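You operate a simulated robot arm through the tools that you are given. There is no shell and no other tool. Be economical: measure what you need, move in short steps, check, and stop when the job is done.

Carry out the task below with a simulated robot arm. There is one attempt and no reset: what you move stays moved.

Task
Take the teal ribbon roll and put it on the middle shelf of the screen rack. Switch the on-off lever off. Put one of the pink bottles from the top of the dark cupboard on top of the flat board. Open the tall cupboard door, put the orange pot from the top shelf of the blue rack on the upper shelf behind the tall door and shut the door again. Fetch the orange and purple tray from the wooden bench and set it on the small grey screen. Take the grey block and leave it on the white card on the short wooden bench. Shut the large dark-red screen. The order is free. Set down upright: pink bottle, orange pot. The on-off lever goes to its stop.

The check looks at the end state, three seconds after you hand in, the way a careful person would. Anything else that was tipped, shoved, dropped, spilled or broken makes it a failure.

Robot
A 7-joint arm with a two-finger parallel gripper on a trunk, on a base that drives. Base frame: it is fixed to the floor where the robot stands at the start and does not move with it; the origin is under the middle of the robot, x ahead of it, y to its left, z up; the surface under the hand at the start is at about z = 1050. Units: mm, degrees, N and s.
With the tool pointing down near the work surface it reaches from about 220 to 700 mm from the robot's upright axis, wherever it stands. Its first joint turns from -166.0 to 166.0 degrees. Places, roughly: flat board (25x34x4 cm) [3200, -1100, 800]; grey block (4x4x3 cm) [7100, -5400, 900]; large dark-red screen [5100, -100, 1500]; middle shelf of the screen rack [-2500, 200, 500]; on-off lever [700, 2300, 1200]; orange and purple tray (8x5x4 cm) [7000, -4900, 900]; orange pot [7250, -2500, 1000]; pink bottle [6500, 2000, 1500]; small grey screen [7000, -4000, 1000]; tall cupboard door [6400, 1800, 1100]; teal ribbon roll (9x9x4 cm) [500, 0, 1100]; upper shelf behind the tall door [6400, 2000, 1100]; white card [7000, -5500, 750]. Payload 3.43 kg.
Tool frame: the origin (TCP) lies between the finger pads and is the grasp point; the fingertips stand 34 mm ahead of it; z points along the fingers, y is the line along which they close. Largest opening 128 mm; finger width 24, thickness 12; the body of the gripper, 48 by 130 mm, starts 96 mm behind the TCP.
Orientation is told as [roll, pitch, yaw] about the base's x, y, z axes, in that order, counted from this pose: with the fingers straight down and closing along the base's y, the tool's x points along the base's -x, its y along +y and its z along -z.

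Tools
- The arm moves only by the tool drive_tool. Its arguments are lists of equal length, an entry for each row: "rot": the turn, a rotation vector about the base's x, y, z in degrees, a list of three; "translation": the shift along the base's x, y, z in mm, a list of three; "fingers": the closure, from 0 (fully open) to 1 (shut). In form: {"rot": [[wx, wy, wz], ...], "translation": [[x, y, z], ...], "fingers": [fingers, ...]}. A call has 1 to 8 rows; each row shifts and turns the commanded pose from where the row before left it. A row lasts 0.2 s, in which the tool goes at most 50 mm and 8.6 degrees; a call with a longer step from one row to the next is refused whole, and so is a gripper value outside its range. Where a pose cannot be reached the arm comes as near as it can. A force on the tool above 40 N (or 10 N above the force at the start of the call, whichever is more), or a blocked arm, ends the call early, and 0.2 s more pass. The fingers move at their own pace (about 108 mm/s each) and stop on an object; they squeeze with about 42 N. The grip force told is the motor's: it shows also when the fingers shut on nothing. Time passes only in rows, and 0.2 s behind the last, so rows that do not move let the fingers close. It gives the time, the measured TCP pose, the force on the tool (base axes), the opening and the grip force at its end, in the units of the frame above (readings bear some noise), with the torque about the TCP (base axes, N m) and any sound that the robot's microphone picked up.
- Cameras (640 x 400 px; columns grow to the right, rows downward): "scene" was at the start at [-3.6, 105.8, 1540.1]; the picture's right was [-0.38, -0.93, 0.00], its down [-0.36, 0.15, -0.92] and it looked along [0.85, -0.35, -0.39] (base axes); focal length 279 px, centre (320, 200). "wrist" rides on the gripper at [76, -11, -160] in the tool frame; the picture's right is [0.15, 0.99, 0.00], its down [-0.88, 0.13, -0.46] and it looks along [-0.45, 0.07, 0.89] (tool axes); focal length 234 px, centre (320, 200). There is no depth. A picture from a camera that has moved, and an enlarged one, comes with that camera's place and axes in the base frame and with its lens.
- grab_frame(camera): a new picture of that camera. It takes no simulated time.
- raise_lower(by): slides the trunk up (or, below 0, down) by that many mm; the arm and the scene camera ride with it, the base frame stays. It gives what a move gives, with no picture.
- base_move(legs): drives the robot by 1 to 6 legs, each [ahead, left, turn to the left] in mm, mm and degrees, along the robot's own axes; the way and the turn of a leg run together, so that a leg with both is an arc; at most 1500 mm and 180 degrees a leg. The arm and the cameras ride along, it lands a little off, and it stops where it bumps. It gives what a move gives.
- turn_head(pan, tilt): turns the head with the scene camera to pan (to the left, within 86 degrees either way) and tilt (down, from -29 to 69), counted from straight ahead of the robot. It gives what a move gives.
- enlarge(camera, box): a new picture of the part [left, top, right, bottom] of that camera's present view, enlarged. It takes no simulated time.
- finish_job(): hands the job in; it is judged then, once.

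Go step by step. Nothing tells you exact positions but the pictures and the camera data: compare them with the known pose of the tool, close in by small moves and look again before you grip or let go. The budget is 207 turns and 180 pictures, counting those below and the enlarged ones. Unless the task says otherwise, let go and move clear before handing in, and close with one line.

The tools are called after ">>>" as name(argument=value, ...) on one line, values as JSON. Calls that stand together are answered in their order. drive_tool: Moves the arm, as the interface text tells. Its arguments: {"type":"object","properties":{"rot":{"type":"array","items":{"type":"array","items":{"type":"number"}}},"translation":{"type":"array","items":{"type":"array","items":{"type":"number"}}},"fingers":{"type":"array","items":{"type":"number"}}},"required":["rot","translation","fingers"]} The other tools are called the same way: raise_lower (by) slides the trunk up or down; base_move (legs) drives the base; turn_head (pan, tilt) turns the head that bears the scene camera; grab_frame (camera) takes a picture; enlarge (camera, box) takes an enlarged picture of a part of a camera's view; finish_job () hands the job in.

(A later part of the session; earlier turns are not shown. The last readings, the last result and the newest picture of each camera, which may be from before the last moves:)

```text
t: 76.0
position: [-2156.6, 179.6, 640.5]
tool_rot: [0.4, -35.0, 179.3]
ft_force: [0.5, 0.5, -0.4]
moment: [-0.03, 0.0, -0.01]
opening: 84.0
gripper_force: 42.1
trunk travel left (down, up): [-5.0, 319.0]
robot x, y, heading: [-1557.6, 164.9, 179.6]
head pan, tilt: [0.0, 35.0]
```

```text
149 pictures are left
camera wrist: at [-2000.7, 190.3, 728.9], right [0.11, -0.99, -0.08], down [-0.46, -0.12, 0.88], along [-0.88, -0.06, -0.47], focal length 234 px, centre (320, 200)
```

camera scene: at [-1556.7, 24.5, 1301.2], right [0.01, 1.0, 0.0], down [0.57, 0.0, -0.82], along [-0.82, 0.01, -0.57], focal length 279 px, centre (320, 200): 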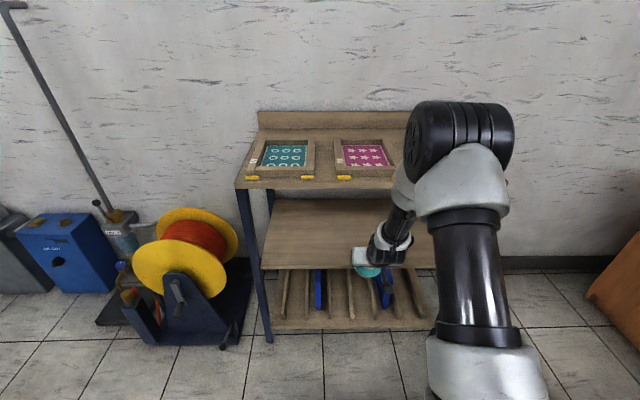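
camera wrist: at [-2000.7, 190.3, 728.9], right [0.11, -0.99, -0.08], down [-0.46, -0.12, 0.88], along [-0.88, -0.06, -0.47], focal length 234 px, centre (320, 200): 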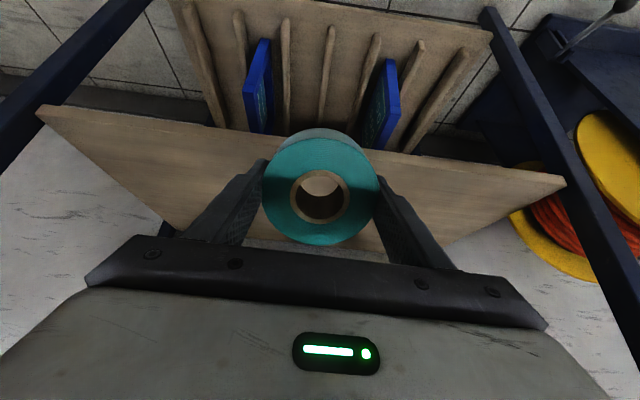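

Shelf front edge is at x ≈ -2266, z ≈ 500. I'll lower to leave about 30 mm over the shelf, then drive in.

>>> drive_tool(rot=[[0, 0, 0], [0, 0, 0], [0, 0, 0], [0, 0, 0]], translation=[[0, 0, -12], [0, 0, -20], [0, 0, -20], [0, 0, -6]], fingers=[1, 1, 1, 1])

>>> base_move(legs=[[195, 0, 0]])

>>> grab_frame(camera="scene")

>>> grab_frame(camera="wrist")

```text
t: 77.0
position: [-2154.9, 179.8, 580.9]
tool_rot: [0.4, -35.0, 179.4]
ft_force: [0.9, -0.1, -0.2]
moment: [0.01, 0.0, -0.01]
opening: 84.4
gripper_force: 41.7
trunk travel left (down, up): [-5.0, 319.0]
robot x, y, heading: [-1560.4, 166.9, 179.8]
head pan, tilt: [0.0, 35.0]
```

```text
t: 78.6
position: [-2347.9, 182.0, 582.2]
tool_rot: [0.4, -34.9, 179.2]
ft_force: [0.6, -0.6, -1.9]
moment: [0.01, -0.02, 0.05]
opening: 84.2
gripper_force: 42.3
trunk travel left (down, up): [-5.0, 319.0]
robot x, y, heading: [-1748.9, 165.5, 179.7]
head pan, tilt: [0.0, 35.0]
```

```text
148 pictures are left
camera scene: at [-1748.4, 26.0, 1301.2], right [0.01, 1.0, 0.0], down [0.57, 0.0, -0.82], along [-0.82, 0.01, -0.57], focal length 279 px, centre (320, 200)
```

scene: 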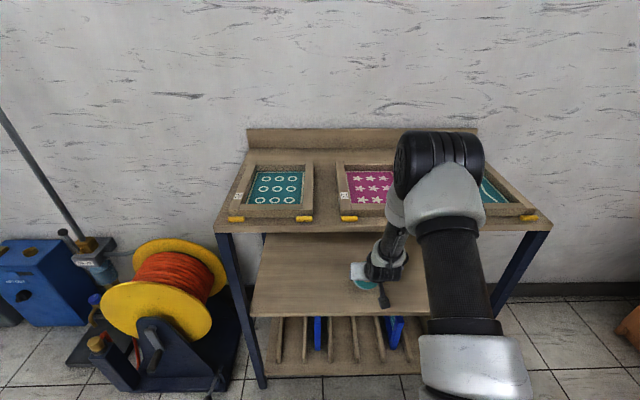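

```text
147 pictures are left
camera wrist: at [-2192.2, 192.4, 669.8], right [0.11, -0.99, -0.08], down [-0.46, -0.12, 0.88], along [-0.88, -0.06, -0.47], focal length 234 px, centre (320, 200)
```

wrist: 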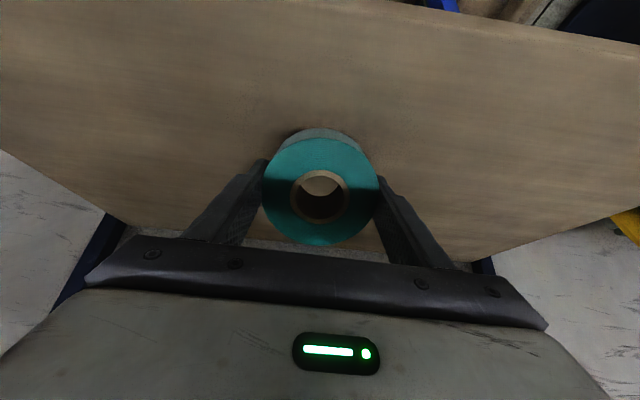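

Inside and clear. Lowering until the roll's near edge touches and it starts to settle.

>>> drive_tool(rot=[[0, 0, 0], [0, 0, 0], [0, 0, 0], [0, 0, 0], [0, 0, 0], [0, 0, 0], [0, 0, 0]], translation=[[0, 0, -12], [0, 0, -12], [0, 0, -6], [0, 0, -3], [0, 0, -3], [0, 0, -3], [0, 0, 0]], fingers=[1, 1, 1, 1, 1, 1, 1])

>>> grab_frame(camera="wrist")

```text
t: 79.2
position: [-2350.3, 182.1, 572.0]
tool_rot: [0.4, -35.8, 179.2]
ft_force: [7.8, 0.4, 20.4]
moment: [0.04, -0.68, 0.02]
opening: 84.2
gripper_force: 41.9
trunk travel left (down, up): [-5.0, 319.0]
robot x, y, heading: [-1747.7, 165.8, 179.7]
head pan, tilt: [0.0, 35.0]
stopped in row 2: the force on the tool passed its limit at 58 N (the readings are from after the stop); the commanded pose is now the measured one
```

```text
146 pictures are left
camera wrist: at [-2194.5, 192.0, 657.2], right [0.11, -0.99, -0.08], down [-0.45, -0.12, 0.89], along [-0.89, -0.06, -0.46], focal length 234 px, centre (320, 200)
```

wrist: 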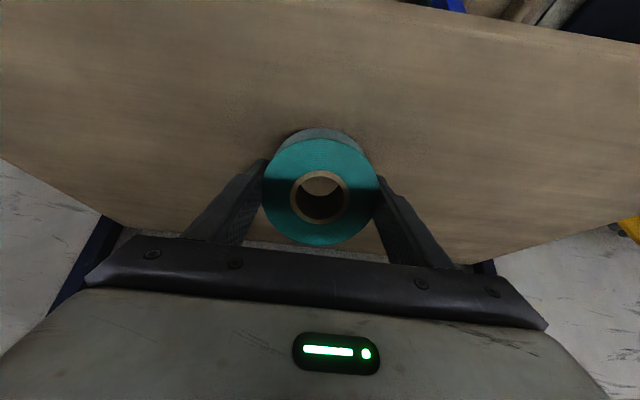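

Contact is the roll's near edge on the shelf. I'll open the fingers just a little so it settles flat between them.

>>> drive_tool(rot=[[0, 0, 0], [0, 0, 0], [0, 0, 0], [0, 0, 0]], translation=[[0, 0, 2], [0, 0, 0], [0, 0, 0], [0, 0, 0]], fingers=[0.33, 0.31, 0.29, 0.29])

>>> grab_frame(camera="wrist")

```text
t: 80.2
position: [-2349.2, 181.7, 570.5]
tool_rot: [0.4, -35.5, 179.1]
ft_force: [-0.3, 0.4, 0.3]
moment: [-0.03, 0.01, -0.01]
opening: 91.0
gripper_force: 0.0
trunk travel left (down, up): [-5.0, 319.0]
robot x, y, heading: [-1752.7, 165.3, 179.5]
head pan, tilt: [0.0, 35.0]
```

```text
145 pictures are left
camera wrist: at [-2194.1, 192.1, 656.8], right [0.11, -0.99, -0.08], down [-0.45, -0.12, 0.88], along [-0.88, -0.06, -0.46], focal length 234 px, centre (320, 200)
```

wrist: 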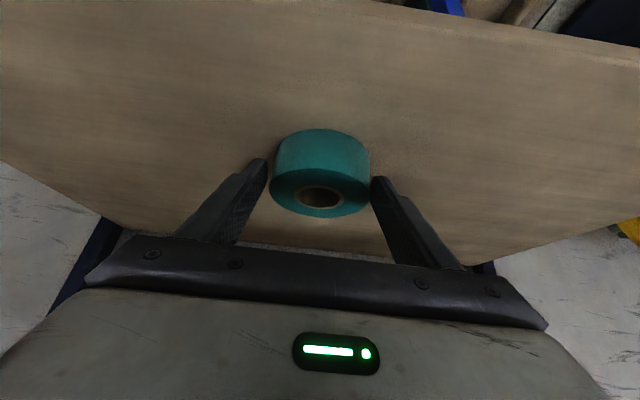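

The roll sits flat on the middle shelf. Opening and backing out.

>>> drive_tool(rot=[[0, 0, 0], [0, 0, 0], [0, 0, 0]], translation=[[0, 0, 0], [0, 0, 5], [0, 0, 10]], fingers=[0, 0, 0])

>>> base_move(legs=[[-550, 0, 0]])

>>> drive_tool(rot=[[0, -8, 0], [0, -8, 0], [0, -8, 0], [0, -8, 0], [0, -3, 0], [0, 0, 0], [0, 0, 0], [0, 0, 0]], translation=[[0, 0, 40], [0, 0, 45], [10, 0, 45], [20, 0, 40], [20, 0, 45], [20, 0, 45], [20, 0, 45], [20, 0, 40]], fingers=[0, 0, 0, 0, 0, 0, 0, 0])

>>> grab_frame(camera="scene")

```text
t: 81.0
position: [-2349.5, 183.2, 585.9]
tool_rot: [0.4, -35.4, 179.1]
ft_force: [0.1, 0.4, -0.2]
moment: [0.01, 0.04, -0.03]
opening: 128.0
gripper_force: 0.2
trunk travel left (down, up): [-5.0, 319.0]
robot x, y, heading: [-1750.9, 166.5, 179.2]
head pan, tilt: [0.0, 35.0]
```

```text
t: 84.1
position: [-1794.3, 175.2, 585.6]
tool_rot: [0.4, -35.5, 179.3]
ft_force: [0.0, -0.6, 0.1]
moment: [0.03, 0.03, -0.01]
opening: 128.2
gripper_force: 0.0
trunk travel left (down, up): [-5.0, 319.0]
robot x, y, heading: [-1194.4, 160.1, 179.7]
head pan, tilt: [0.0, 35.0]
```

```text
t: 85.9
position: [-1684.3, 177.1, 929.4]
tool_rot: [0.0, -0.4, 179.4]
ft_force: [-0.8, 0.9, 0.2]
moment: [0.0, -0.02, 0.0]
opening: 127.7
gripper_force: 0.0
trunk travel left (down, up): [-5.0, 319.0]
robot x, y, heading: [-1194.1, 158.9, 180.0]
head pan, tilt: [0.0, 35.0]
```

```text
144 pictures are left
camera scene: at [-1193.5, 21.9, 1301.1], right [0.01, 1.0, 0.0], down [0.57, 0.0, -0.82], along [-0.82, 0.01, -0.57], focal length 279 px, centre (320, 200)
```

scene: 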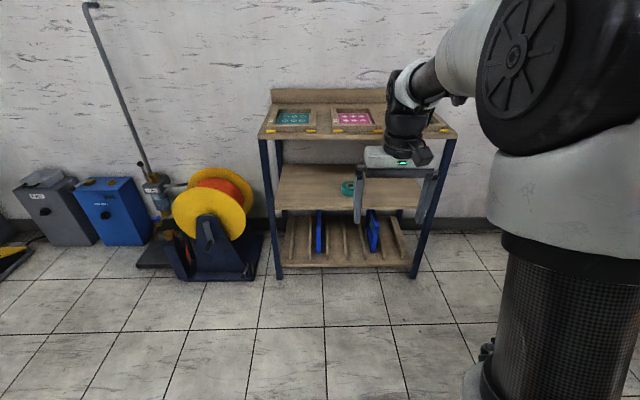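

The roll is in place. Next the on-off lever near [700, 2300, 1200]; I'll raise the trunk, tuck the arm and drive to the aisle at about (-190, 1500).

>>> drive_tool(rot=[[0, 0, 0], [0, 0, 0], [0, 0, 0], [0, 0, 0]], translation=[[35, 0, 0], [35, 0, 0], [35, 0, 0], [25, 0, 0]], fingers=[1, 1, 1, 1])

>>> raise_lower(by=220)

>>> base_move(legs=[[-1000, 0, 0], [0, 0, -90], [1300, 0, 0]])

>>> turn_head(pan=-40, tilt=20)

>>> grab_frame(camera="scene")

```text
t: 86.9
position: [-1554.0, 177.0, 931.6]
tool_rot: [0.0, -0.5, 179.5]
ft_force: [0.3, -0.1, -0.1]
moment: [0.01, -0.04, 0.0]
opening: 0.0
gripper_force: 32.5
trunk travel left (down, up): [-5.0, 319.0]
robot x, y, heading: [-1197.2, 159.9, 179.8]
head pan, tilt: [0.0, 35.0]
```

```text
t: 89.3
position: [-1555.7, 174.4, 1151.4]
tool_rot: [-0.1, -0.4, 179.5]
ft_force: [0.6, 0.1, 0.1]
moment: [-0.02, -0.01, 0.02]
opening: 0.0
gripper_force: 32.2
trunk travel left (down, up): [-225.0, 99.0]
robot x, y, heading: [-1192.0, 163.0, 179.5]
head pan, tilt: [0.0, 35.0]
```

```text
t: 104.5
position: [-242.3, 1824.1, 1150.8]
tool_rot: [0.0, -0.5, 93.0]
ft_force: [0.9, -0.7, -0.1]
moment: [-0.01, -0.05, 0.01]
opening: 0.2
gripper_force: 32.8
trunk travel left (down, up): [-225.0, 99.0]
robot x, y, heading: [-235.5, 1461.6, 93.3]
head pan, tilt: [0.0, 35.0]
```

```text
t: 105.6
position: [-242.7, 1824.2, 1151.2]
tool_rot: [-0.1, -0.5, 93.0]
ft_force: [0.5, -0.3, 0.5]
moment: [0.01, -0.01, 0.0]
opening: 0.3
gripper_force: 33.0
trunk travel left (down, up): [-225.0, 99.0]
robot x, y, heading: [-234.0, 1463.5, 93.3]
head pan, tilt: [-40.0, 20.0]
```

```text
143 pictures are left
camera scene: at [-313.1, 1440.9, 1545.0], right [0.8, -0.6, 0.0], down [-0.2, -0.27, -0.94], along [0.56, 0.75, -0.34], focal length 279 px, centre (320, 200)
```

scene: 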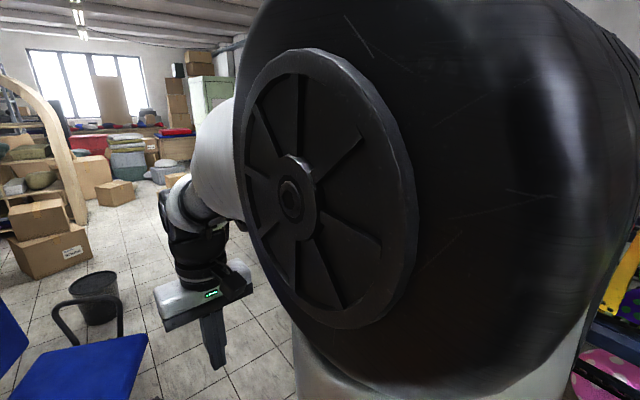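

The arm blocks that view. I'll turn the robot to face +x and look left-ahead.

>>> base_move(legs=[[0, 0, -93.3]])

>>> turn_head(pan=35, tilt=20)

>>> grab_frame(camera="scene")

```text
t: 110.2
position: [124.6, 1434.6, 1151.0]
tool_rot: [-0.1, -0.5, -2.7]
ft_force: [-0.3, 0.5, -0.2]
moment: [-0.02, 0.02, 0.03]
opening: 0.1
gripper_force: 32.8
trunk travel left (down, up): [-225.0, 99.0]
robot x, y, heading: [-235.9, 1461.7, -2.6]
head pan, tilt: [-40.0, 20.0]
```

```text
t: 111.6
position: [125.0, 1435.7, 1149.6]
tool_rot: [0.1, -0.6, -2.6]
ft_force: [0.5, -0.2, -0.5]
moment: [0.03, -0.01, 0.01]
opening: 0.0
gripper_force: 33.0
trunk travel left (down, up): [-225.0, 99.0]
robot x, y, heading: [-232.5, 1462.7, -2.7]
head pan, tilt: [35.0, 20.0]
```

```text
142 pictures are left
camera scene: at [-239.4, 1657.7, 1545.0], right [0.54, -0.84, 0.0], down [-0.29, -0.18, -0.94], along [0.79, 0.5, -0.34], focal length 279 px, centre (320, 200)
```

scene: 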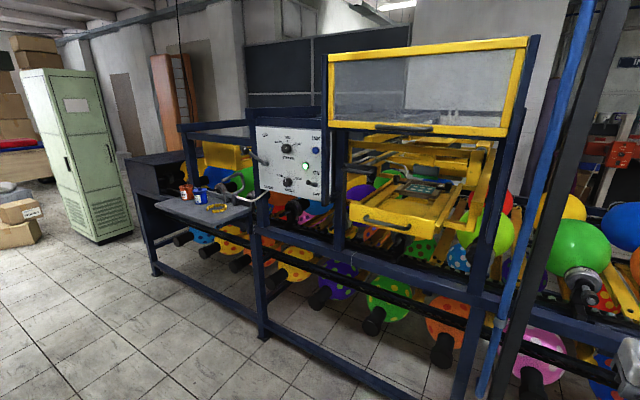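

The white control panel with knobs and a lever is visible. I'll zoom in on it.

>>> enlarge(camera="scene", box=[240, 110, 352, 220])

```text
3.64 times, centred on (296, 165) of scene
camera zoom: at [-239.4, 1657.7, 1545.0], right [0.54, -0.84, 0.0], down [-0.29, -0.18, -0.94], along [0.79, 0.5, -0.34], focal length 1013 px, centre (407, 327)
```

zoom: 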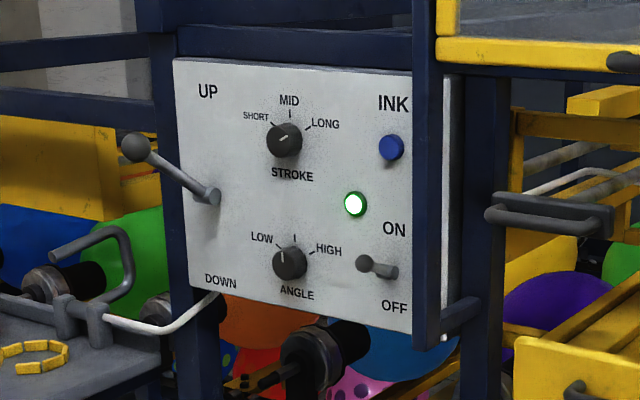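

The on-off lever is a small lever at about [729, 2330, 1200], between ON (above) and OFF (below). I'll drive nearer in front of it and look closely.

>>> base_move(legs=[[250, 800, 2.6]])

>>> turn_head(pan=0, tilt=22)

>>> grab_frame(camera="scene")

>>> grab_frame(camera="wrist")

```text
t: 119.8
position: [399.1, 2245.8, 1149.9]
tool_rot: [-0.1, -0.5, -0.7]
ft_force: [0.1, -0.4, 0.8]
moment: [-0.03, -0.01, 0.01]
opening: 0.1
gripper_force: 32.7
trunk travel left (down, up): [-225.0, 99.0]
robot x, y, heading: [37.3, 2258.7, -0.6]
head pan, tilt: [35.0, 20.0]
```

```text
t: 120.8
position: [398.4, 2247.1, 1151.4]
tool_rot: [0.0, -0.5, -0.5]
ft_force: [0.2, -0.6, 0.2]
moment: [-0.03, 0.0, -0.01]
opening: 0.0
gripper_force: 32.6
trunk travel left (down, up): [-225.0, 99.0]
robot x, y, heading: [40.7, 2262.7, -0.5]
head pan, tilt: [0.0, 22.0]
```

```text
140 pictures are left
camera scene: at [43.1, 2402.3, 1541.8], right [-0.01, -1.0, 0.0], down [-0.37, 0.0, -0.93], along [0.93, -0.01, -0.37], focal length 279 px, centre (320, 200)
```

scene: 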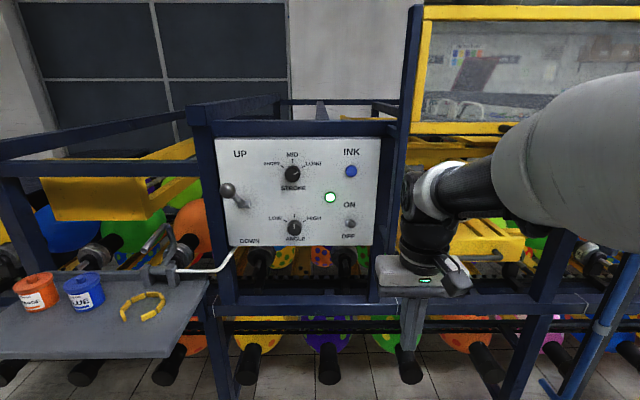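

```text
139 pictures are left
camera wrist: at [322.7, 2235.7, 1310.7], right [-0.14, 0.99, 0.0], down [0.88, 0.12, 0.46], along [0.46, 0.06, -0.89], focal length 234 px, centre (320, 200)
```

wrist: 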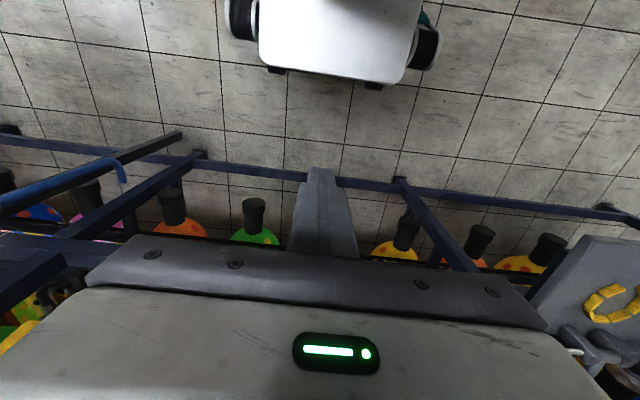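

>>> enlarge(camera="scene", box=[310, 180, 390, 250])

```text
5.71 times, centred on (350, 215) of scene
camera zoom: at [43.1, 2402.3, 1541.8], right [-0.01, -1.0, 0.0], down [-0.37, 0.0, -0.93], along [0.93, -0.01, -0.37], focal length 1592 px, centre (149, 114)
```

zoom: 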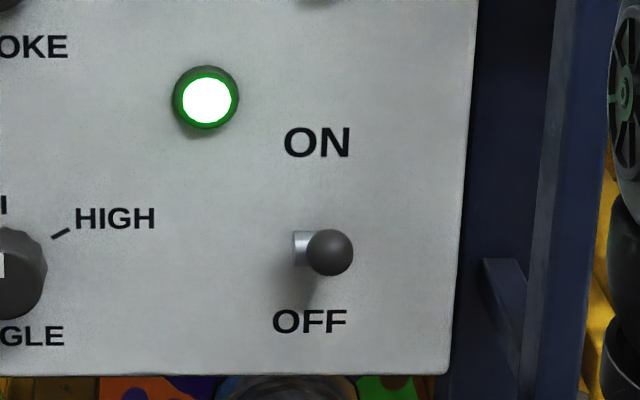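

Triangulated: ball of the lever at (702, 2311, 1210), pivot at (765, 2318, 1182), so it now points up (ON). I'll pitch the closed gripper nearly horizontal and bring it above the ball.

>>> drive_tool(rot=[[0, -8, 0], [0, -8, 0], [0, -8, 0], [0, -8, 0], [0, -8, 0], [0, -8, 0], [0, -8, 0], [0, -8, 0]], translation=[[5, 8, 20], [5, 8, 20], [5, 8, 20], [5, 8, 20], [5, 8, 20], [5, 8, 20], [5, 8, 20], [5, 8, 10]], fingers=[1, 1, 1, 1, 1, 1, 1, 1])

>>> drive_tool(rot=[[0, -8, 0], [0, -8, 0], [0, 0, 0], [0, 0, 0], [0, 0, 0], [0, 0, 0]], translation=[[40, 0, 0], [40, 0, 0], [40, 0, 0], [40, 0, 0], [40, 0, 0], [20, 0, 0]], fingers=[1, 1, 1, 1, 1, 1])

>>> grab_frame(camera="scene")

>>> grab_frame(camera="wrist")

```text
t: 122.6
position: [439.2, 2309.4, 1300.7]
tool_rot: [1.2, -64.6, -1.3]
ft_force: [-0.1, -0.4, 0.5]
moment: [-0.03, 0.03, -0.01]
opening: 0.0
gripper_force: 32.7
trunk travel left (down, up): [-225.0, 99.0]
robot x, y, heading: [39.9, 2260.5, -0.2]
head pan, tilt: [0.0, 22.0]
```

```text
t: 123.5
position: [507.3, 2341.1, 1317.9]
tool_rot: [-39.0, -82.5, 41.6]
ft_force: [-0.6, -0.5, -0.2]
moment: [-0.03, -0.02, -0.01]
opening: 0.0
gripper_force: 33.1
trunk travel left (down, up): [-225.0, 99.0]
robot x, y, heading: [39.5, 2263.3, -0.4]
head pan, tilt: [0.0, 22.0]
stopped in row 4: the arm was blocked; the commanded pose is now the measured one
```

```text
137 pictures are left
camera scene: at [32.7, 2440.9, 1531.4], right [0.42, -0.91, 0.0], down [-0.43, -0.2, -0.88], along [0.8, 0.37, -0.48], focal length 279 px, centre (320, 200)
```

scene: 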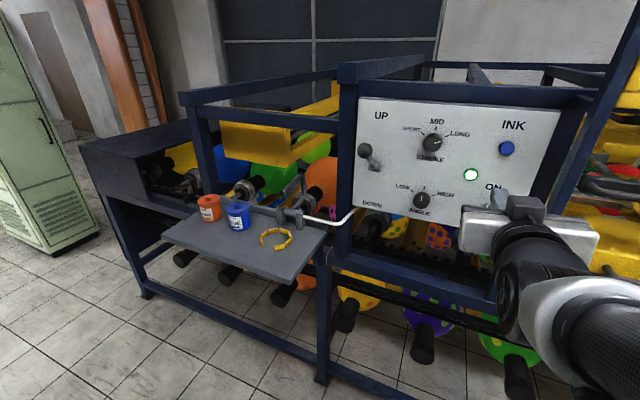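

```text
136 pictures are left
camera wrist: at [342.7, 2316.9, 1260.2], right [-0.06, 0.97, -0.23], down [-0.37, 0.19, 0.91], along [0.93, 0.14, 0.35], focal length 234 px, centre (320, 200)
```

wrist: 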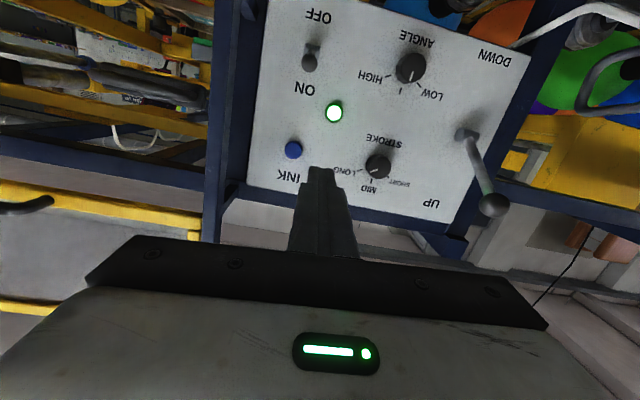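

The folded arm bumped the head. I'll pan the head away, relax the pitch, and extend before pitching.

>>> turn_head(pan=30, tilt=25)

>>> drive_tool(rot=[[0, 8, 0], [0, 8, 0], [0, 8, 0], [0, 0, 0], [0, 0, 0], [0, 0, 0]], translation=[[10, 0, 0], [20, -5, 0], [30, -5, 0], [40, -5, -5], [40, -5, 0], [20, -5, 0]], fingers=[1, 1, 1, 1, 1, 1])

>>> grab_frame(camera="scene")

>>> grab_frame(camera="wrist")

```text
t: 124.5
position: [511.7, 2345.9, 1323.6]
tool_rot: [-43.2, -82.9, 46.0]
ft_force: [-0.2, 0.6, 0.7]
moment: [-0.01, -0.03, -0.02]
opening: 0.0
gripper_force: 33.5
trunk travel left (down, up): [-225.0, 99.0]
robot x, y, heading: [38.3, 2260.4, -0.5]
head pan, tilt: [30.0, 25.0]
```

```text
t: 125.3
position: [533.5, 2348.2, 1337.0]
tool_rot: [-17.3, -62.6, 20.5]
ft_force: [-1.1, -0.6, 0.5]
moment: [0.02, 0.01, 0.04]
opening: 0.1
gripper_force: 33.0
trunk travel left (down, up): [-225.0, 99.0]
robot x, y, heading: [37.5, 2261.4, -0.5]
head pan, tilt: [30.0, 25.0]
stopped in row 4: the arm was blocked; the commanded pose is now the measured one
```

```text
135 pictures are left
camera scene: at [-2.0, 2476.9, 1523.3], right [0.84, -0.55, 0.0], down [-0.3, -0.46, -0.83], along [0.45, 0.7, -0.55], focal length 279 px, centre (320, 200)
```

scene: 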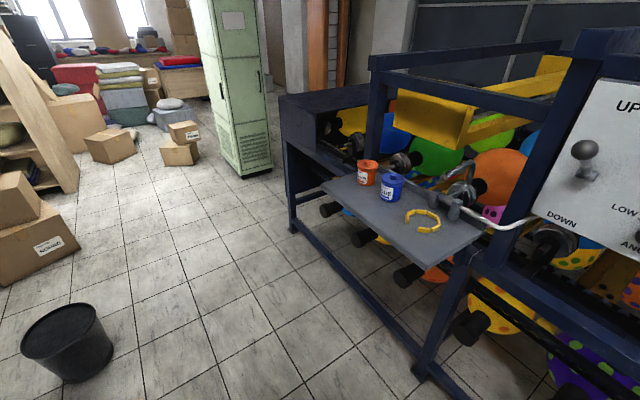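

```text
134 pictures are left
camera wrist: at [359.4, 2321.2, 1342.7], right [-0.15, 0.95, -0.27], down [-0.04, 0.26, 0.96], along [0.99, 0.15, 0.0], focal length 234 px, centre (320, 200)
```

wrist: 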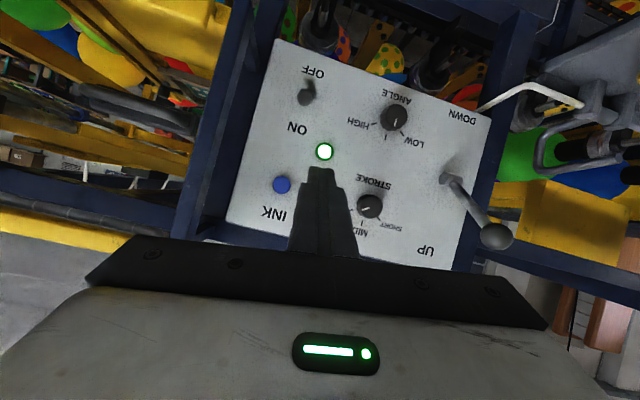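

The elbow still fouls the head. I'll swing the head fully left, bring the hand lower and to the right with less pitch to free it.

>>> turn_head(pan=80, tilt=25)

>>> drive_tool(rot=[[0, 8, 0], [0, 8, 0], [0, 8, 0], [0, 0, 0], [0, 0, 0], [0, 0, 0]], translation=[[0, -20, -20], [0, -20, -30], [0, -20, -30], [0, -20, -30], [0, -20, -30], [0, 0, 0]], fingers=[1, 1, 1, 1, 1, 1])

>>> turn_head(pan=0, tilt=25)

>>> grab_frame(camera="scene")

```text
t: 126.5
position: [537.9, 2346.0, 1341.7]
tool_rot: [-17.3, -63.0, 20.0]
ft_force: [-0.5, 0.1, 0.2]
moment: [0.03, -0.05, 0.02]
opening: 0.0
gripper_force: 32.5
trunk travel left (down, up): [-225.0, 99.0]
robot x, y, heading: [36.6, 2262.3, -0.4]
head pan, tilt: [80.0, 25.0]
```

```text
t: 127.9
position: [536.2, 2245.0, 1202.7]
tool_rot: [-6.8, -39.9, 11.7]
ft_force: [0.2, 0.8, -0.5]
moment: [0.01, 0.0, 0.03]
opening: 0.0
gripper_force: 33.5
trunk travel left (down, up): [-225.0, 99.0]
robot x, y, heading: [40.0, 2261.1, -0.6]
head pan, tilt: [80.0, 25.0]
```

```text
t: 129.5
position: [536.8, 2244.2, 1203.9]
tool_rot: [-6.8, -39.8, 11.6]
ft_force: [0.4, -0.5, 0.1]
moment: [-0.01, 0.03, 0.01]
opening: 0.0
gripper_force: 32.5
trunk travel left (down, up): [-225.0, 99.0]
robot x, y, heading: [34.6, 2264.2, -0.6]
head pan, tilt: [0.0, 25.0]
```

```text
133 pictures are left
camera scene: at [42.3, 2402.2, 1536.9], right [-0.01, -1.0, 0.0], down [-0.42, 0.0, -0.91], along [0.91, -0.01, -0.42], focal length 279 px, centre (320, 200)
```

scene: 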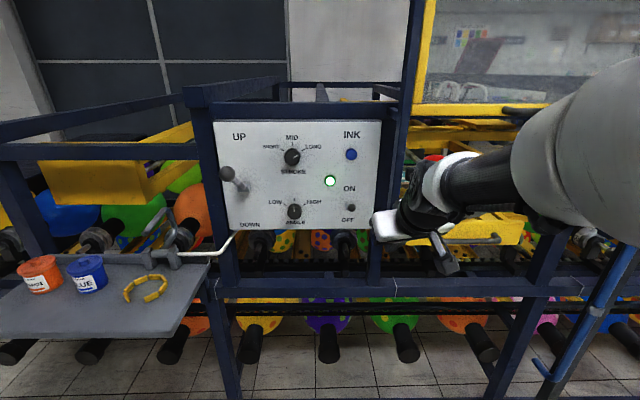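

Freed. I'll shift the base 150 mm left so the lever lies on the arm's good side, straighten the tool to a 20° pitch, and come above the ball.

>>> base_move(legs=[[0, 150, 0]])

>>> drive_tool(rot=[[2.6, 0, -3.6], [2.6, 0, -3.6], [0, 7, 0], [0, 7, 0], [0, 6, 0], [0, 0, 0]], translation=[[0, -16, 15], [0, -16, 15], [0, -16, 15], [0, -16, 15], [0, -16, 15], [0, 0, 5]], fingers=[1, 1, 1, 1, 1, 1])

>>> grab_frame(camera="scene")

>>> grab_frame(camera="wrist")

```text
t: 131.6
position: [538.1, 2396.5, 1203.6]
tool_rot: [-6.8, -39.9, 11.8]
ft_force: [-0.7, 0.1, 0.0]
moment: [-0.01, 0.01, 0.02]
opening: 0.0
gripper_force: 33.1
trunk travel left (down, up): [-225.0, 99.0]
robot x, y, heading: [41.4, 2412.7, -0.6]
head pan, tilt: [0.0, 25.0]
```

```text
t: 133.0
position: [539.1, 2315.9, 1284.6]
tool_rot: [-0.1, -20.2, 0.3]
ft_force: [-0.1, 0.3, -0.1]
moment: [0.0, 0.06, -0.02]
opening: 0.0
gripper_force: 32.8
trunk travel left (down, up): [-225.0, 99.0]
robot x, y, heading: [35.9, 2410.8, -0.4]
head pan, tilt: [0.0, 25.0]
```

```text
132 pictures are left
camera scene: at [43.1, 2553.7, 1536.9], right [-0.01, -1.0, 0.0], down [-0.42, 0.0, -0.91], along [0.91, 0.0, -0.42], focal length 279 px, centre (320, 200)
```

scene: 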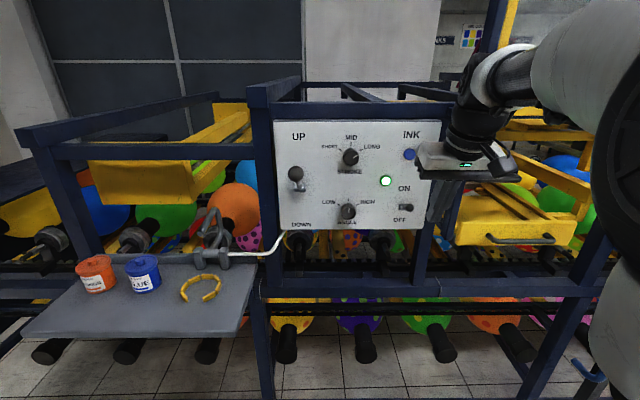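

```text
131 pictures are left
camera wrist: at [413.3, 2304.9, 1408.6], right [-0.14, 0.99, -0.05], down [0.67, 0.13, 0.73], along [0.73, 0.07, -0.68], focal length 234 px, centre (320, 200)
```

wrist: 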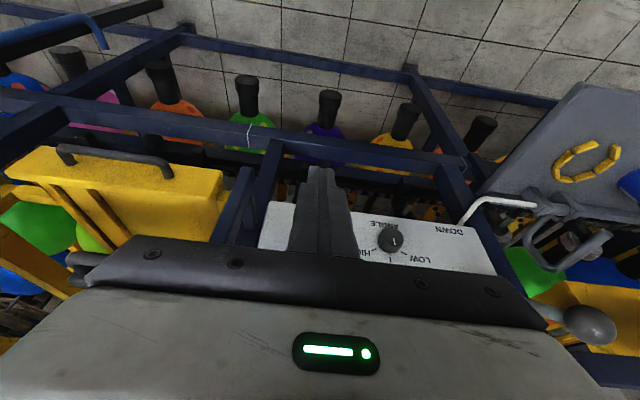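

Moving forward to above the ball, then checking with a zoom.

>>> drive_tool(rot=[[0, 0, 0], [0, 0, 0], [0, 0, 0], [0, 0, 0]], translation=[[40, -2, 0], [40, -2, 0], [40, 0, 0], [32, 0, 0]], fingers=[1, 1, 1, 1])

>>> enlarge(camera="scene", box=[360, 130, 480, 240])

>>> grab_frame(camera="wrist")

```text
t: 134.0
position: [689.3, 2313.7, 1281.7]
tool_rot: [0.0, -20.3, 0.2]
ft_force: [-0.5, -0.1, 0.4]
moment: [-0.01, 0.04, 0.04]
opening: 0.0
gripper_force: 32.5
trunk travel left (down, up): [-225.0, 99.0]
robot x, y, heading: [44.1, 2414.3, -0.6]
head pan, tilt: [0.0, 25.0]
```

```text
3.64 times, centred on (420, 185) of scene
camera zoom: at [43.3, 2553.8, 1536.9], right [-0.01, -1.0, 0.0], down [-0.42, 0.0, -0.91], along [0.91, 0.0, -0.42], focal length 1013 px, centre (-44, 254)
```

zoom: 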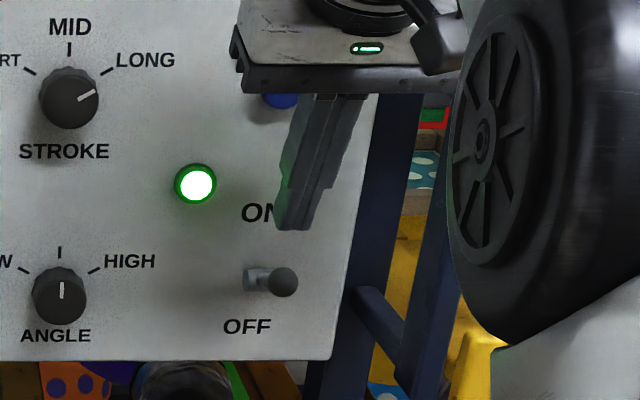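

```text
129 pictures are left
camera wrist: at [564.2, 2301.5, 1407.0], right [-0.14, 0.99, -0.05], down [0.67, 0.13, 0.73], along [0.73, 0.07, -0.68], focal length 234 px, centre (320, 200)
```

wrist: 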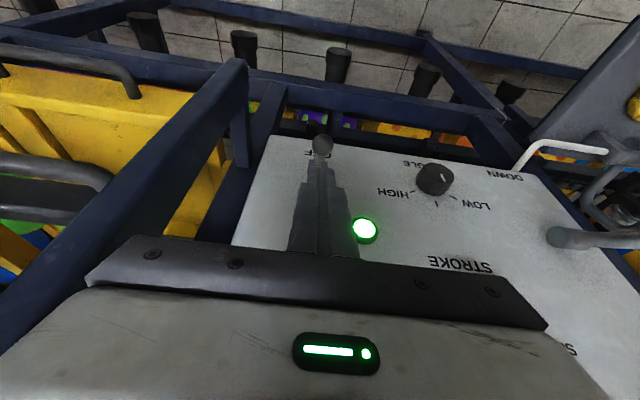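

Aligned over the ball. Pushing straight down in small steps.

>>> drive_tool(rot=[[0, 0, 0], [0, 0, 0], [0, 0, 0], [0, 0, 0], [0, 0, 0], [0, 0, 0], [0, 0, 0], [0, 0, 0]], translation=[[0, 0, -12], [0, 0, -10], [0, 0, -10], [0, 0, -8], [0, 0, -8], [0, 0, -8], [0, 0, -8], [0, 0, -8]], fingers=[1, 1, 1, 1, 1, 1, 1, 1])

>>> enlarge(camera="scene", box=[360, 130, 480, 240])

```text
t: 135.8
position: [689.8, 2313.0, 1212.4]
tool_rot: [-0.1, -20.5, 0.3]
ft_force: [0.0, 0.5, 0.2]
moment: [0.0, -0.01, 0.0]
opening: 0.0
gripper_force: 32.7
trunk travel left (down, up): [-225.0, 99.0]
robot x, y, heading: [41.4, 2414.4, -0.5]
head pan, tilt: [0.0, 25.0]
```

```text
3.64 times, centred on (420, 185) of scene
camera zoom: at [42.9, 2553.8, 1536.9], right [-0.01, -1.0, 0.0], down [-0.42, 0.0, -0.91], along [0.91, 0.0, -0.42], focal length 1013 px, centre (-44, 254)
```

zoom: 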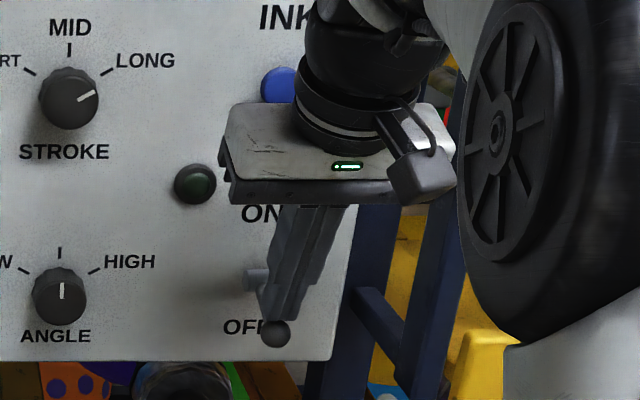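

The green light has gone out. I'll press on a little until the stop is felt.

>>> drive_tool(rot=[[0, 0, 0], [0, 0, 0], [0, 0, 0], [0, 0, 0], [0, 0, 0], [0, 0, 0], [0, 0, 0], [0, 0, 0]], translation=[[0, 0, -4], [0, 0, -4], [0, 0, -4], [0, 0, -4], [0, 0, -4], [0, 0, -4], [0, 0, -4], [0, 0, -4]], fingers=[1, 1, 1, 1, 1, 1, 1, 1])

>>> enlarge(camera="scene", box=[360, 130, 480, 240])

```text
t: 136.8
position: [690.0, 2313.2, 1207.5]
tool_rot: [-0.1, -21.6, 0.3]
ft_force: [-10.2, 1.7, 16.4]
moment: [0.05, 0.3, 0.02]
opening: 0.4
gripper_force: 32.9
trunk travel left (down, up): [-225.0, 99.0]
robot x, y, heading: [36.6, 2414.0, -0.4]
head pan, tilt: [0.0, 25.0]
stopped in row 5: the force on the tool passed its limit at 43 N (the readings are from after the stop); the commanded pose is now the measured one
```

```text
3.64 times, centred on (420, 185) of scene
camera zoom: at [39.6, 2554.4, 1536.7], right [-0.01, -1.0, 0.0], down [-0.42, 0.0, -0.91], along [0.91, -0.01, -0.42], focal length 1013 px, centre (-44, 254)
```

zoom: 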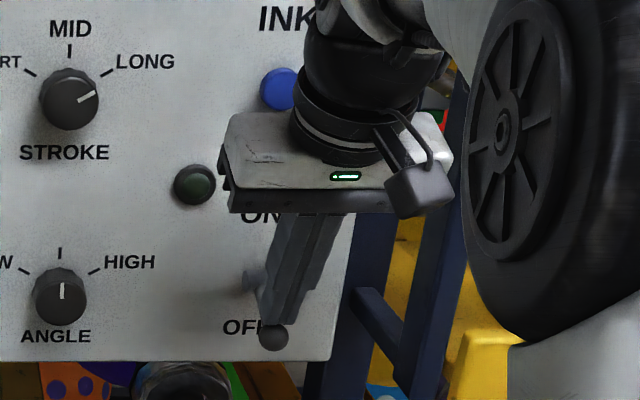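

It's against its stop. Raising and retreating, then checking the lever.

>>> drive_tool(rot=[[0, 0, 0], [0, 0, 0], [0, 0, 0], [0, 0, 0], [0, 0, 0], [0, 0, 0], [0, 0, 0], [0, 0, 0]], translation=[[0, 0, 15], [0, 0, 30], [0, 0, 30], [-40, 0, 0], [-40, 0, 0], [-40, 0, 0], [-40, 0, 0], [-40, 0, 0]], fingers=[1, 1, 1, 1, 1, 1, 1, 1])

>>> enlarge(camera="scene", box=[360, 130, 480, 240])

```text
t: 138.6
position: [489.9, 2310.2, 1278.2]
tool_rot: [0.1, -21.2, 0.3]
ft_force: [0.2, 0.2, 0.9]
moment: [0.06, 0.01, 0.02]
opening: 0.0
gripper_force: 33.0
trunk travel left (down, up): [-225.0, 99.0]
robot x, y, heading: [41.3, 2411.3, -0.3]
head pan, tilt: [0.0, 25.0]
```

```text
3.64 times, centred on (420, 185) of scene
camera zoom: at [42.6, 2553.9, 1536.9], right [-0.01, -1.0, 0.0], down [-0.42, 0.0, -0.91], along [0.91, 0.0, -0.42], focal length 1013 px, centre (-44, 254)
```

zoom: 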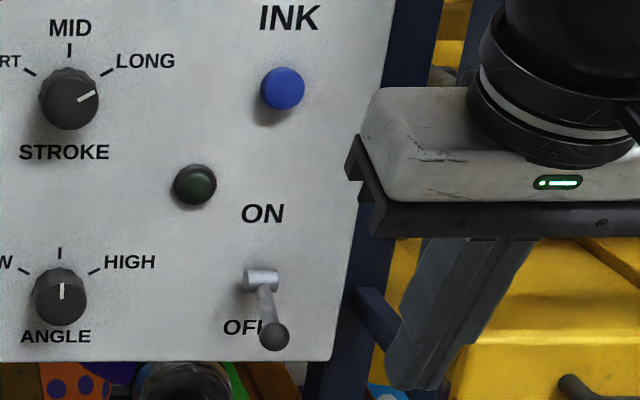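

The lever is down and the lamp is out. Next I go to the far side: there looks to be a gap past the machine's end near y ≈ 4700. I'll tuck the arm and drive along the aisle.

>>> drive_tool(rot=[[0, 7, 0], [0, 7, 0], [0, 7, 0], [0, 0, 0]], translation=[[-35, 0, 0], [-35, 0, 0], [-30, 0, 0], [0, 0, 0]], fingers=[1, 1, 1, 1])

>>> base_move(legs=[[-100, 0, 0], [0, 0, 90], [1200, 0, 0], [1050, 0, 0]])

>>> turn_head(pan=0, tilt=20)

>>> grab_frame(camera="scene")

```text
t: 139.6
position: [391.0, 2312.4, 1279.3]
tool_rot: [0.0, -0.2, 0.3]
ft_force: [-0.2, 0.1, 0.4]
moment: [-0.01, 0.0, 0.0]
opening: 0.3
gripper_force: 32.8
trunk travel left (down, up): [-225.0, 99.0]
robot x, y, heading: [39.1, 2415.1, -0.5]
head pan, tilt: [0.0, 25.0]
```

```text
t: 142.6
position: [288.0, 2518.2, 1279.9]
tool_rot: [0.2, -0.2, 32.8]
ft_force: [-0.7, 1.3, -0.3]
moment: [-0.03, 0.01, 0.0]
opening: 0.0
gripper_force: 33.4
trunk travel left (down, up): [-225.0, 99.0]
robot x, y, heading: [-66.0, 2417.0, 32.0]
head pan, tilt: [0.0, 25.0]
stopped in leg 2: the robot was blocked; the commanded pose is now the measured one
```

```text
t: 143.2
position: [286.9, 2517.7, 1279.9]
tool_rot: [0.0, -0.3, 32.8]
ft_force: [0.3, -0.5, -0.1]
moment: [0.03, 0.0, -0.02]
opening: 0.1
gripper_force: 32.9
trunk travel left (down, up): [-225.0, 99.0]
robot x, y, heading: [-60.7, 2415.6, 32.1]
head pan, tilt: [0.0, 20.0]
```

```text
125 pictures are left
camera scene: at [-133.8, 2534.4, 1545.0], right [0.53, -0.85, 0.0], down [-0.29, -0.18, -0.94], along [0.79, 0.5, -0.34], focal length 279 px, centre (320, 200)
```

scene: 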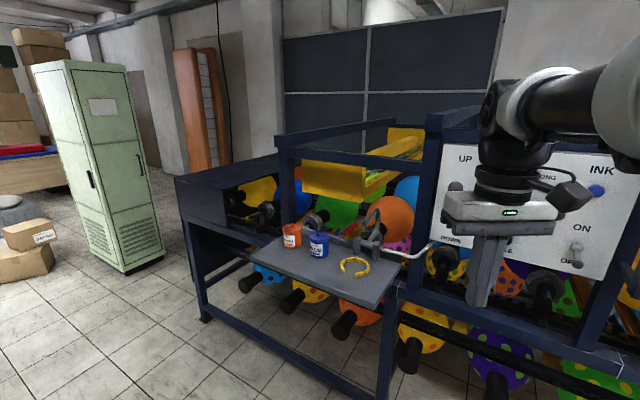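

The base bumped something while turning. I'll look to the left/back for what it is.

>>> turn_head(pan=86, tilt=45)

>>> grab_frame(camera="scene")

>>> turn_head(pan=-86, tilt=45)

>>> grab_frame(camera="scene")

```text
t: 144.8
position: [286.5, 2517.5, 1279.7]
tool_rot: [0.1, -0.3, 32.8]
ft_force: [-0.1, 1.1, 0.2]
moment: [0.02, -0.01, -0.01]
opening: 0.0
gripper_force: 33.0
trunk travel left (down, up): [-225.0, 99.0]
robot x, y, heading: [-62.6, 2412.6, 32.0]
head pan, tilt: [85.9, 45.0]
```

```text
124 pictures are left
camera scene: at [-250.9, 2556.4, 1506.4], right [0.88, 0.47, 0.0], down [0.33, -0.62, -0.71], along [-0.33, 0.62, -0.71], focal length 279 px, centre (320, 200)
```

scene: 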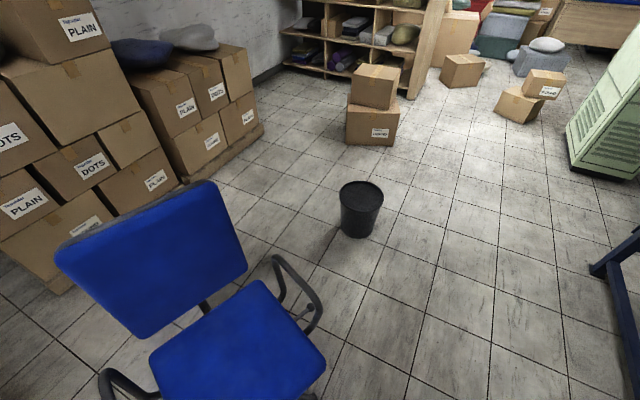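

```text
t: 147.4
position: [288.1, 2517.9, 1278.7]
tool_rot: [0.0, -0.2, 32.8]
ft_force: [-0.5, 0.5, 0.0]
moment: [-0.03, -0.02, -0.03]
opening: 0.1
gripper_force: 33.3
trunk travel left (down, up): [-225.0, 99.0]
robot x, y, heading: [-63.6, 2414.0, 32.6]
head pan, tilt: [-85.9, 45.0]
```

```text
123 pictures are left
camera scene: at [-137.9, 2516.6, 1506.1], right [0.39, -0.92, 0.0], down [-0.65, -0.28, -0.7], along [0.65, 0.28, -0.71], focal length 279 px, centre (320, 200)
```

scene: 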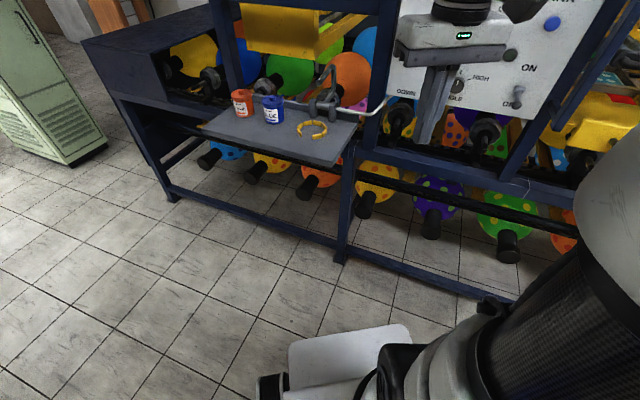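

The blue chair is just behind-left; the base brushed its foot. I'll move toward +x away from it, then turn and drive up the aisle.

>>> base_move(legs=[[182, -114, 0], [0, 0, 57.5]])

>>> turn_head(pan=45, tilt=40)

>>> grab_frame(camera="scene")

```text
t: 151.8
position: [247.9, 2767.4, 1279.1]
tool_rot: [0.1, -0.2, 90.4]
ft_force: [-0.6, -0.2, -0.4]
moment: [-0.04, -0.03, -0.02]
opening: 0.2
gripper_force: 33.3
trunk travel left (down, up): [-225.0, 99.0]
robot x, y, heading: [147.1, 2419.2, 89.6]
head pan, tilt: [-85.9, 45.0]
```

```text
t: 153.9
position: [248.1, 2766.3, 1278.0]
tool_rot: [0.1, -0.2, 90.4]
ft_force: [-0.6, 0.3, -0.1]
moment: [-0.02, 0.02, 0.0]
opening: 0.2
gripper_force: 33.5
trunk travel left (down, up): [-225.0, 99.0]
robot x, y, heading: [148.6, 2413.7, 89.5]
head pan, tilt: [45.0, 40.0]
```

```text
122 pictures are left
camera scene: at [-50.7, 2386.4, 1513.6], right [0.71, 0.7, 0.0], down [0.45, -0.46, -0.77], along [-0.54, 0.54, -0.64], focal length 279 px, centre (320, 200)
```

scene: 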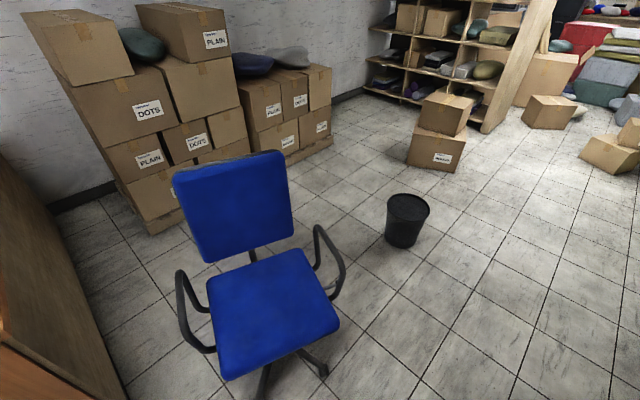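

The chair looks undisturbed. Driving on up the aisle to about y = 4680.

>>> base_move(legs=[[1200, 0, 0], [1070, 0, 0]])

>>> base_move(legs=[[0, 0, -90]])

>>> turn_head(pan=10, tilt=18)

>>> grab_frame(camera="scene")

```text
t: 165.1
position: [249.2, 5041.2, 1279.4]
tool_rot: [0.1, -0.3, 90.2]
ft_force: [0.2, -0.4, 0.6]
moment: [0.03, 0.03, -0.02]
opening: 0.0
gripper_force: 33.3
trunk travel left (down, up): [-225.0, 99.0]
robot x, y, heading: [149.4, 4688.4, 89.6]
head pan, tilt: [45.0, 40.0]
```

```text
t: 169.4
position: [500.0, 4591.4, 1278.8]
tool_rot: [0.1, -0.2, 0.5]
ft_force: [0.1, 0.4, 0.0]
moment: [-0.01, 0.04, 0.02]
opening: 0.0
gripper_force: 32.9
trunk travel left (down, up): [-225.0, 99.0]
robot x, y, heading: [149.2, 4691.0, 0.1]
head pan, tilt: [45.0, 40.0]
```

```text
t: 170.4
position: [501.4, 4590.9, 1279.6]
tool_rot: [0.0, -0.2, 0.5]
ft_force: [-0.2, -0.2, 0.0]
moment: [-0.02, 0.01, -0.02]
opening: 0.0
gripper_force: 33.1
trunk travel left (down, up): [-225.0, 99.0]
robot x, y, heading: [146.7, 4692.0, -0.0]
head pan, tilt: [10.0, 18.0]
```

```text
121 pictures are left
camera scene: at [151.3, 4847.8, 1548.2], right [0.17, -0.98, 0.0], down [-0.3, -0.05, -0.95], along [0.94, 0.16, -0.31], focal length 279 px, centre (320, 200)
```

scene: 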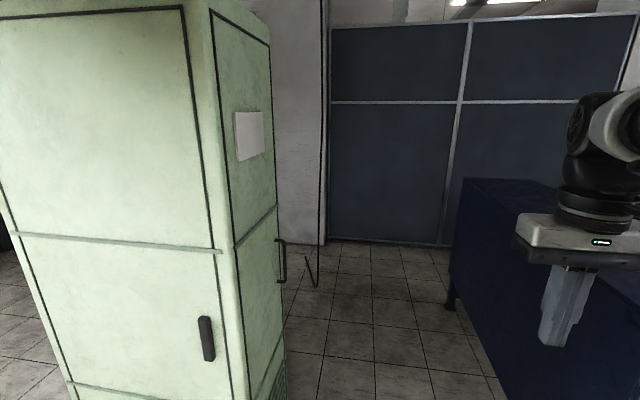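

The passage between the green cabinet and the blue box is clear to a partition at x ≈ 3280. I'll drive through to x ≈ 2700 and look right.

>>> base_move(legs=[[1300, 0, 0], [1250, 0, 0]])

>>> base_move(legs=[[0, 0, -60]])

>>> turn_head(pan=0, tilt=18)

>>> grab_frame(camera="scene")

```text
t: 182.7
position: [3016.1, 4545.4, 1279.2]
tool_rot: [0.1, -0.2, -1.6]
ft_force: [0.1, -0.2, -0.6]
moment: [-0.02, 0.03, -0.02]
opening: 0.1
gripper_force: 33.0
trunk travel left (down, up): [-225.0, 99.0]
robot x, y, heading: [2667.0, 4657.0, -1.8]
head pan, tilt: [10.0, 18.0]
```

```text
t: 185.9
position: [2742.4, 4300.7, 1279.4]
tool_rot: [0.1, -0.3, -61.9]
ft_force: [-0.2, 0.1, -0.7]
moment: [0.02, -0.02, 0.03]
opening: 0.1
gripper_force: 33.1
trunk travel left (down, up): [-225.0, 99.0]
robot x, y, heading: [2665.2, 4655.2, -62.5]
head pan, tilt: [10.0, 18.0]
```

```text
t: 186.6
position: [2742.1, 4300.9, 1280.4]
tool_rot: [0.2, -0.3, -61.9]
ft_force: [0.8, 0.7, 0.3]
moment: [0.03, -0.04, 0.0]
opening: 0.1
gripper_force: 33.2
trunk travel left (down, up): [-225.0, 99.0]
robot x, y, heading: [2666.7, 4658.0, -62.4]
head pan, tilt: [0.0, 18.0]
```

```text
120 pictures are left
camera scene: at [2793.6, 4719.9, 1548.3], right [-0.89, -0.46, 0.0], down [-0.14, 0.27, -0.95], along [0.44, -0.84, -0.31], focal length 279 px, centre (320, 200)
```

scene: 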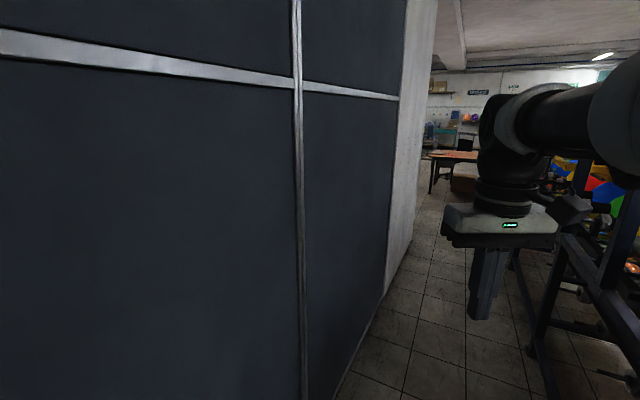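

A corridor about 1 m wide (x 2230–3200) leads toward -y. I'll face -y, centre myself and drive along it.

>>> base_move(legs=[[0, 0, -27.6], [1200, 40, 0], [1200, 0, 0]])

>>> grab_frame(camera="scene")

```text
t: 199.8
position: [2603.3, 1896.5, 1277.8]
tool_rot: [0.2, -0.2, -89.3]
ft_force: [0.3, 0.2, -1.2]
moment: [-0.01, 0.02, -0.03]
opening: 0.3
gripper_force: 32.6
trunk travel left (down, up): [-225.0, 99.0]
robot x, y, heading: [2702.4, 2246.5, -90.1]
head pan, tilt: [0.0, 18.0]
```

```text
119 pictures are left
camera scene: at [2842.8, 2245.5, 1548.3], right [-1.0, 0.0, 0.0], down [0.0, 0.31, -0.95], along [0.0, -0.95, -0.31], focal length 279 px, centre (320, 200)
```

scene: 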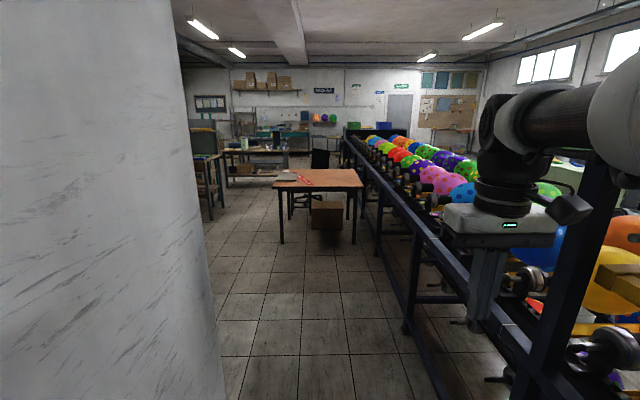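

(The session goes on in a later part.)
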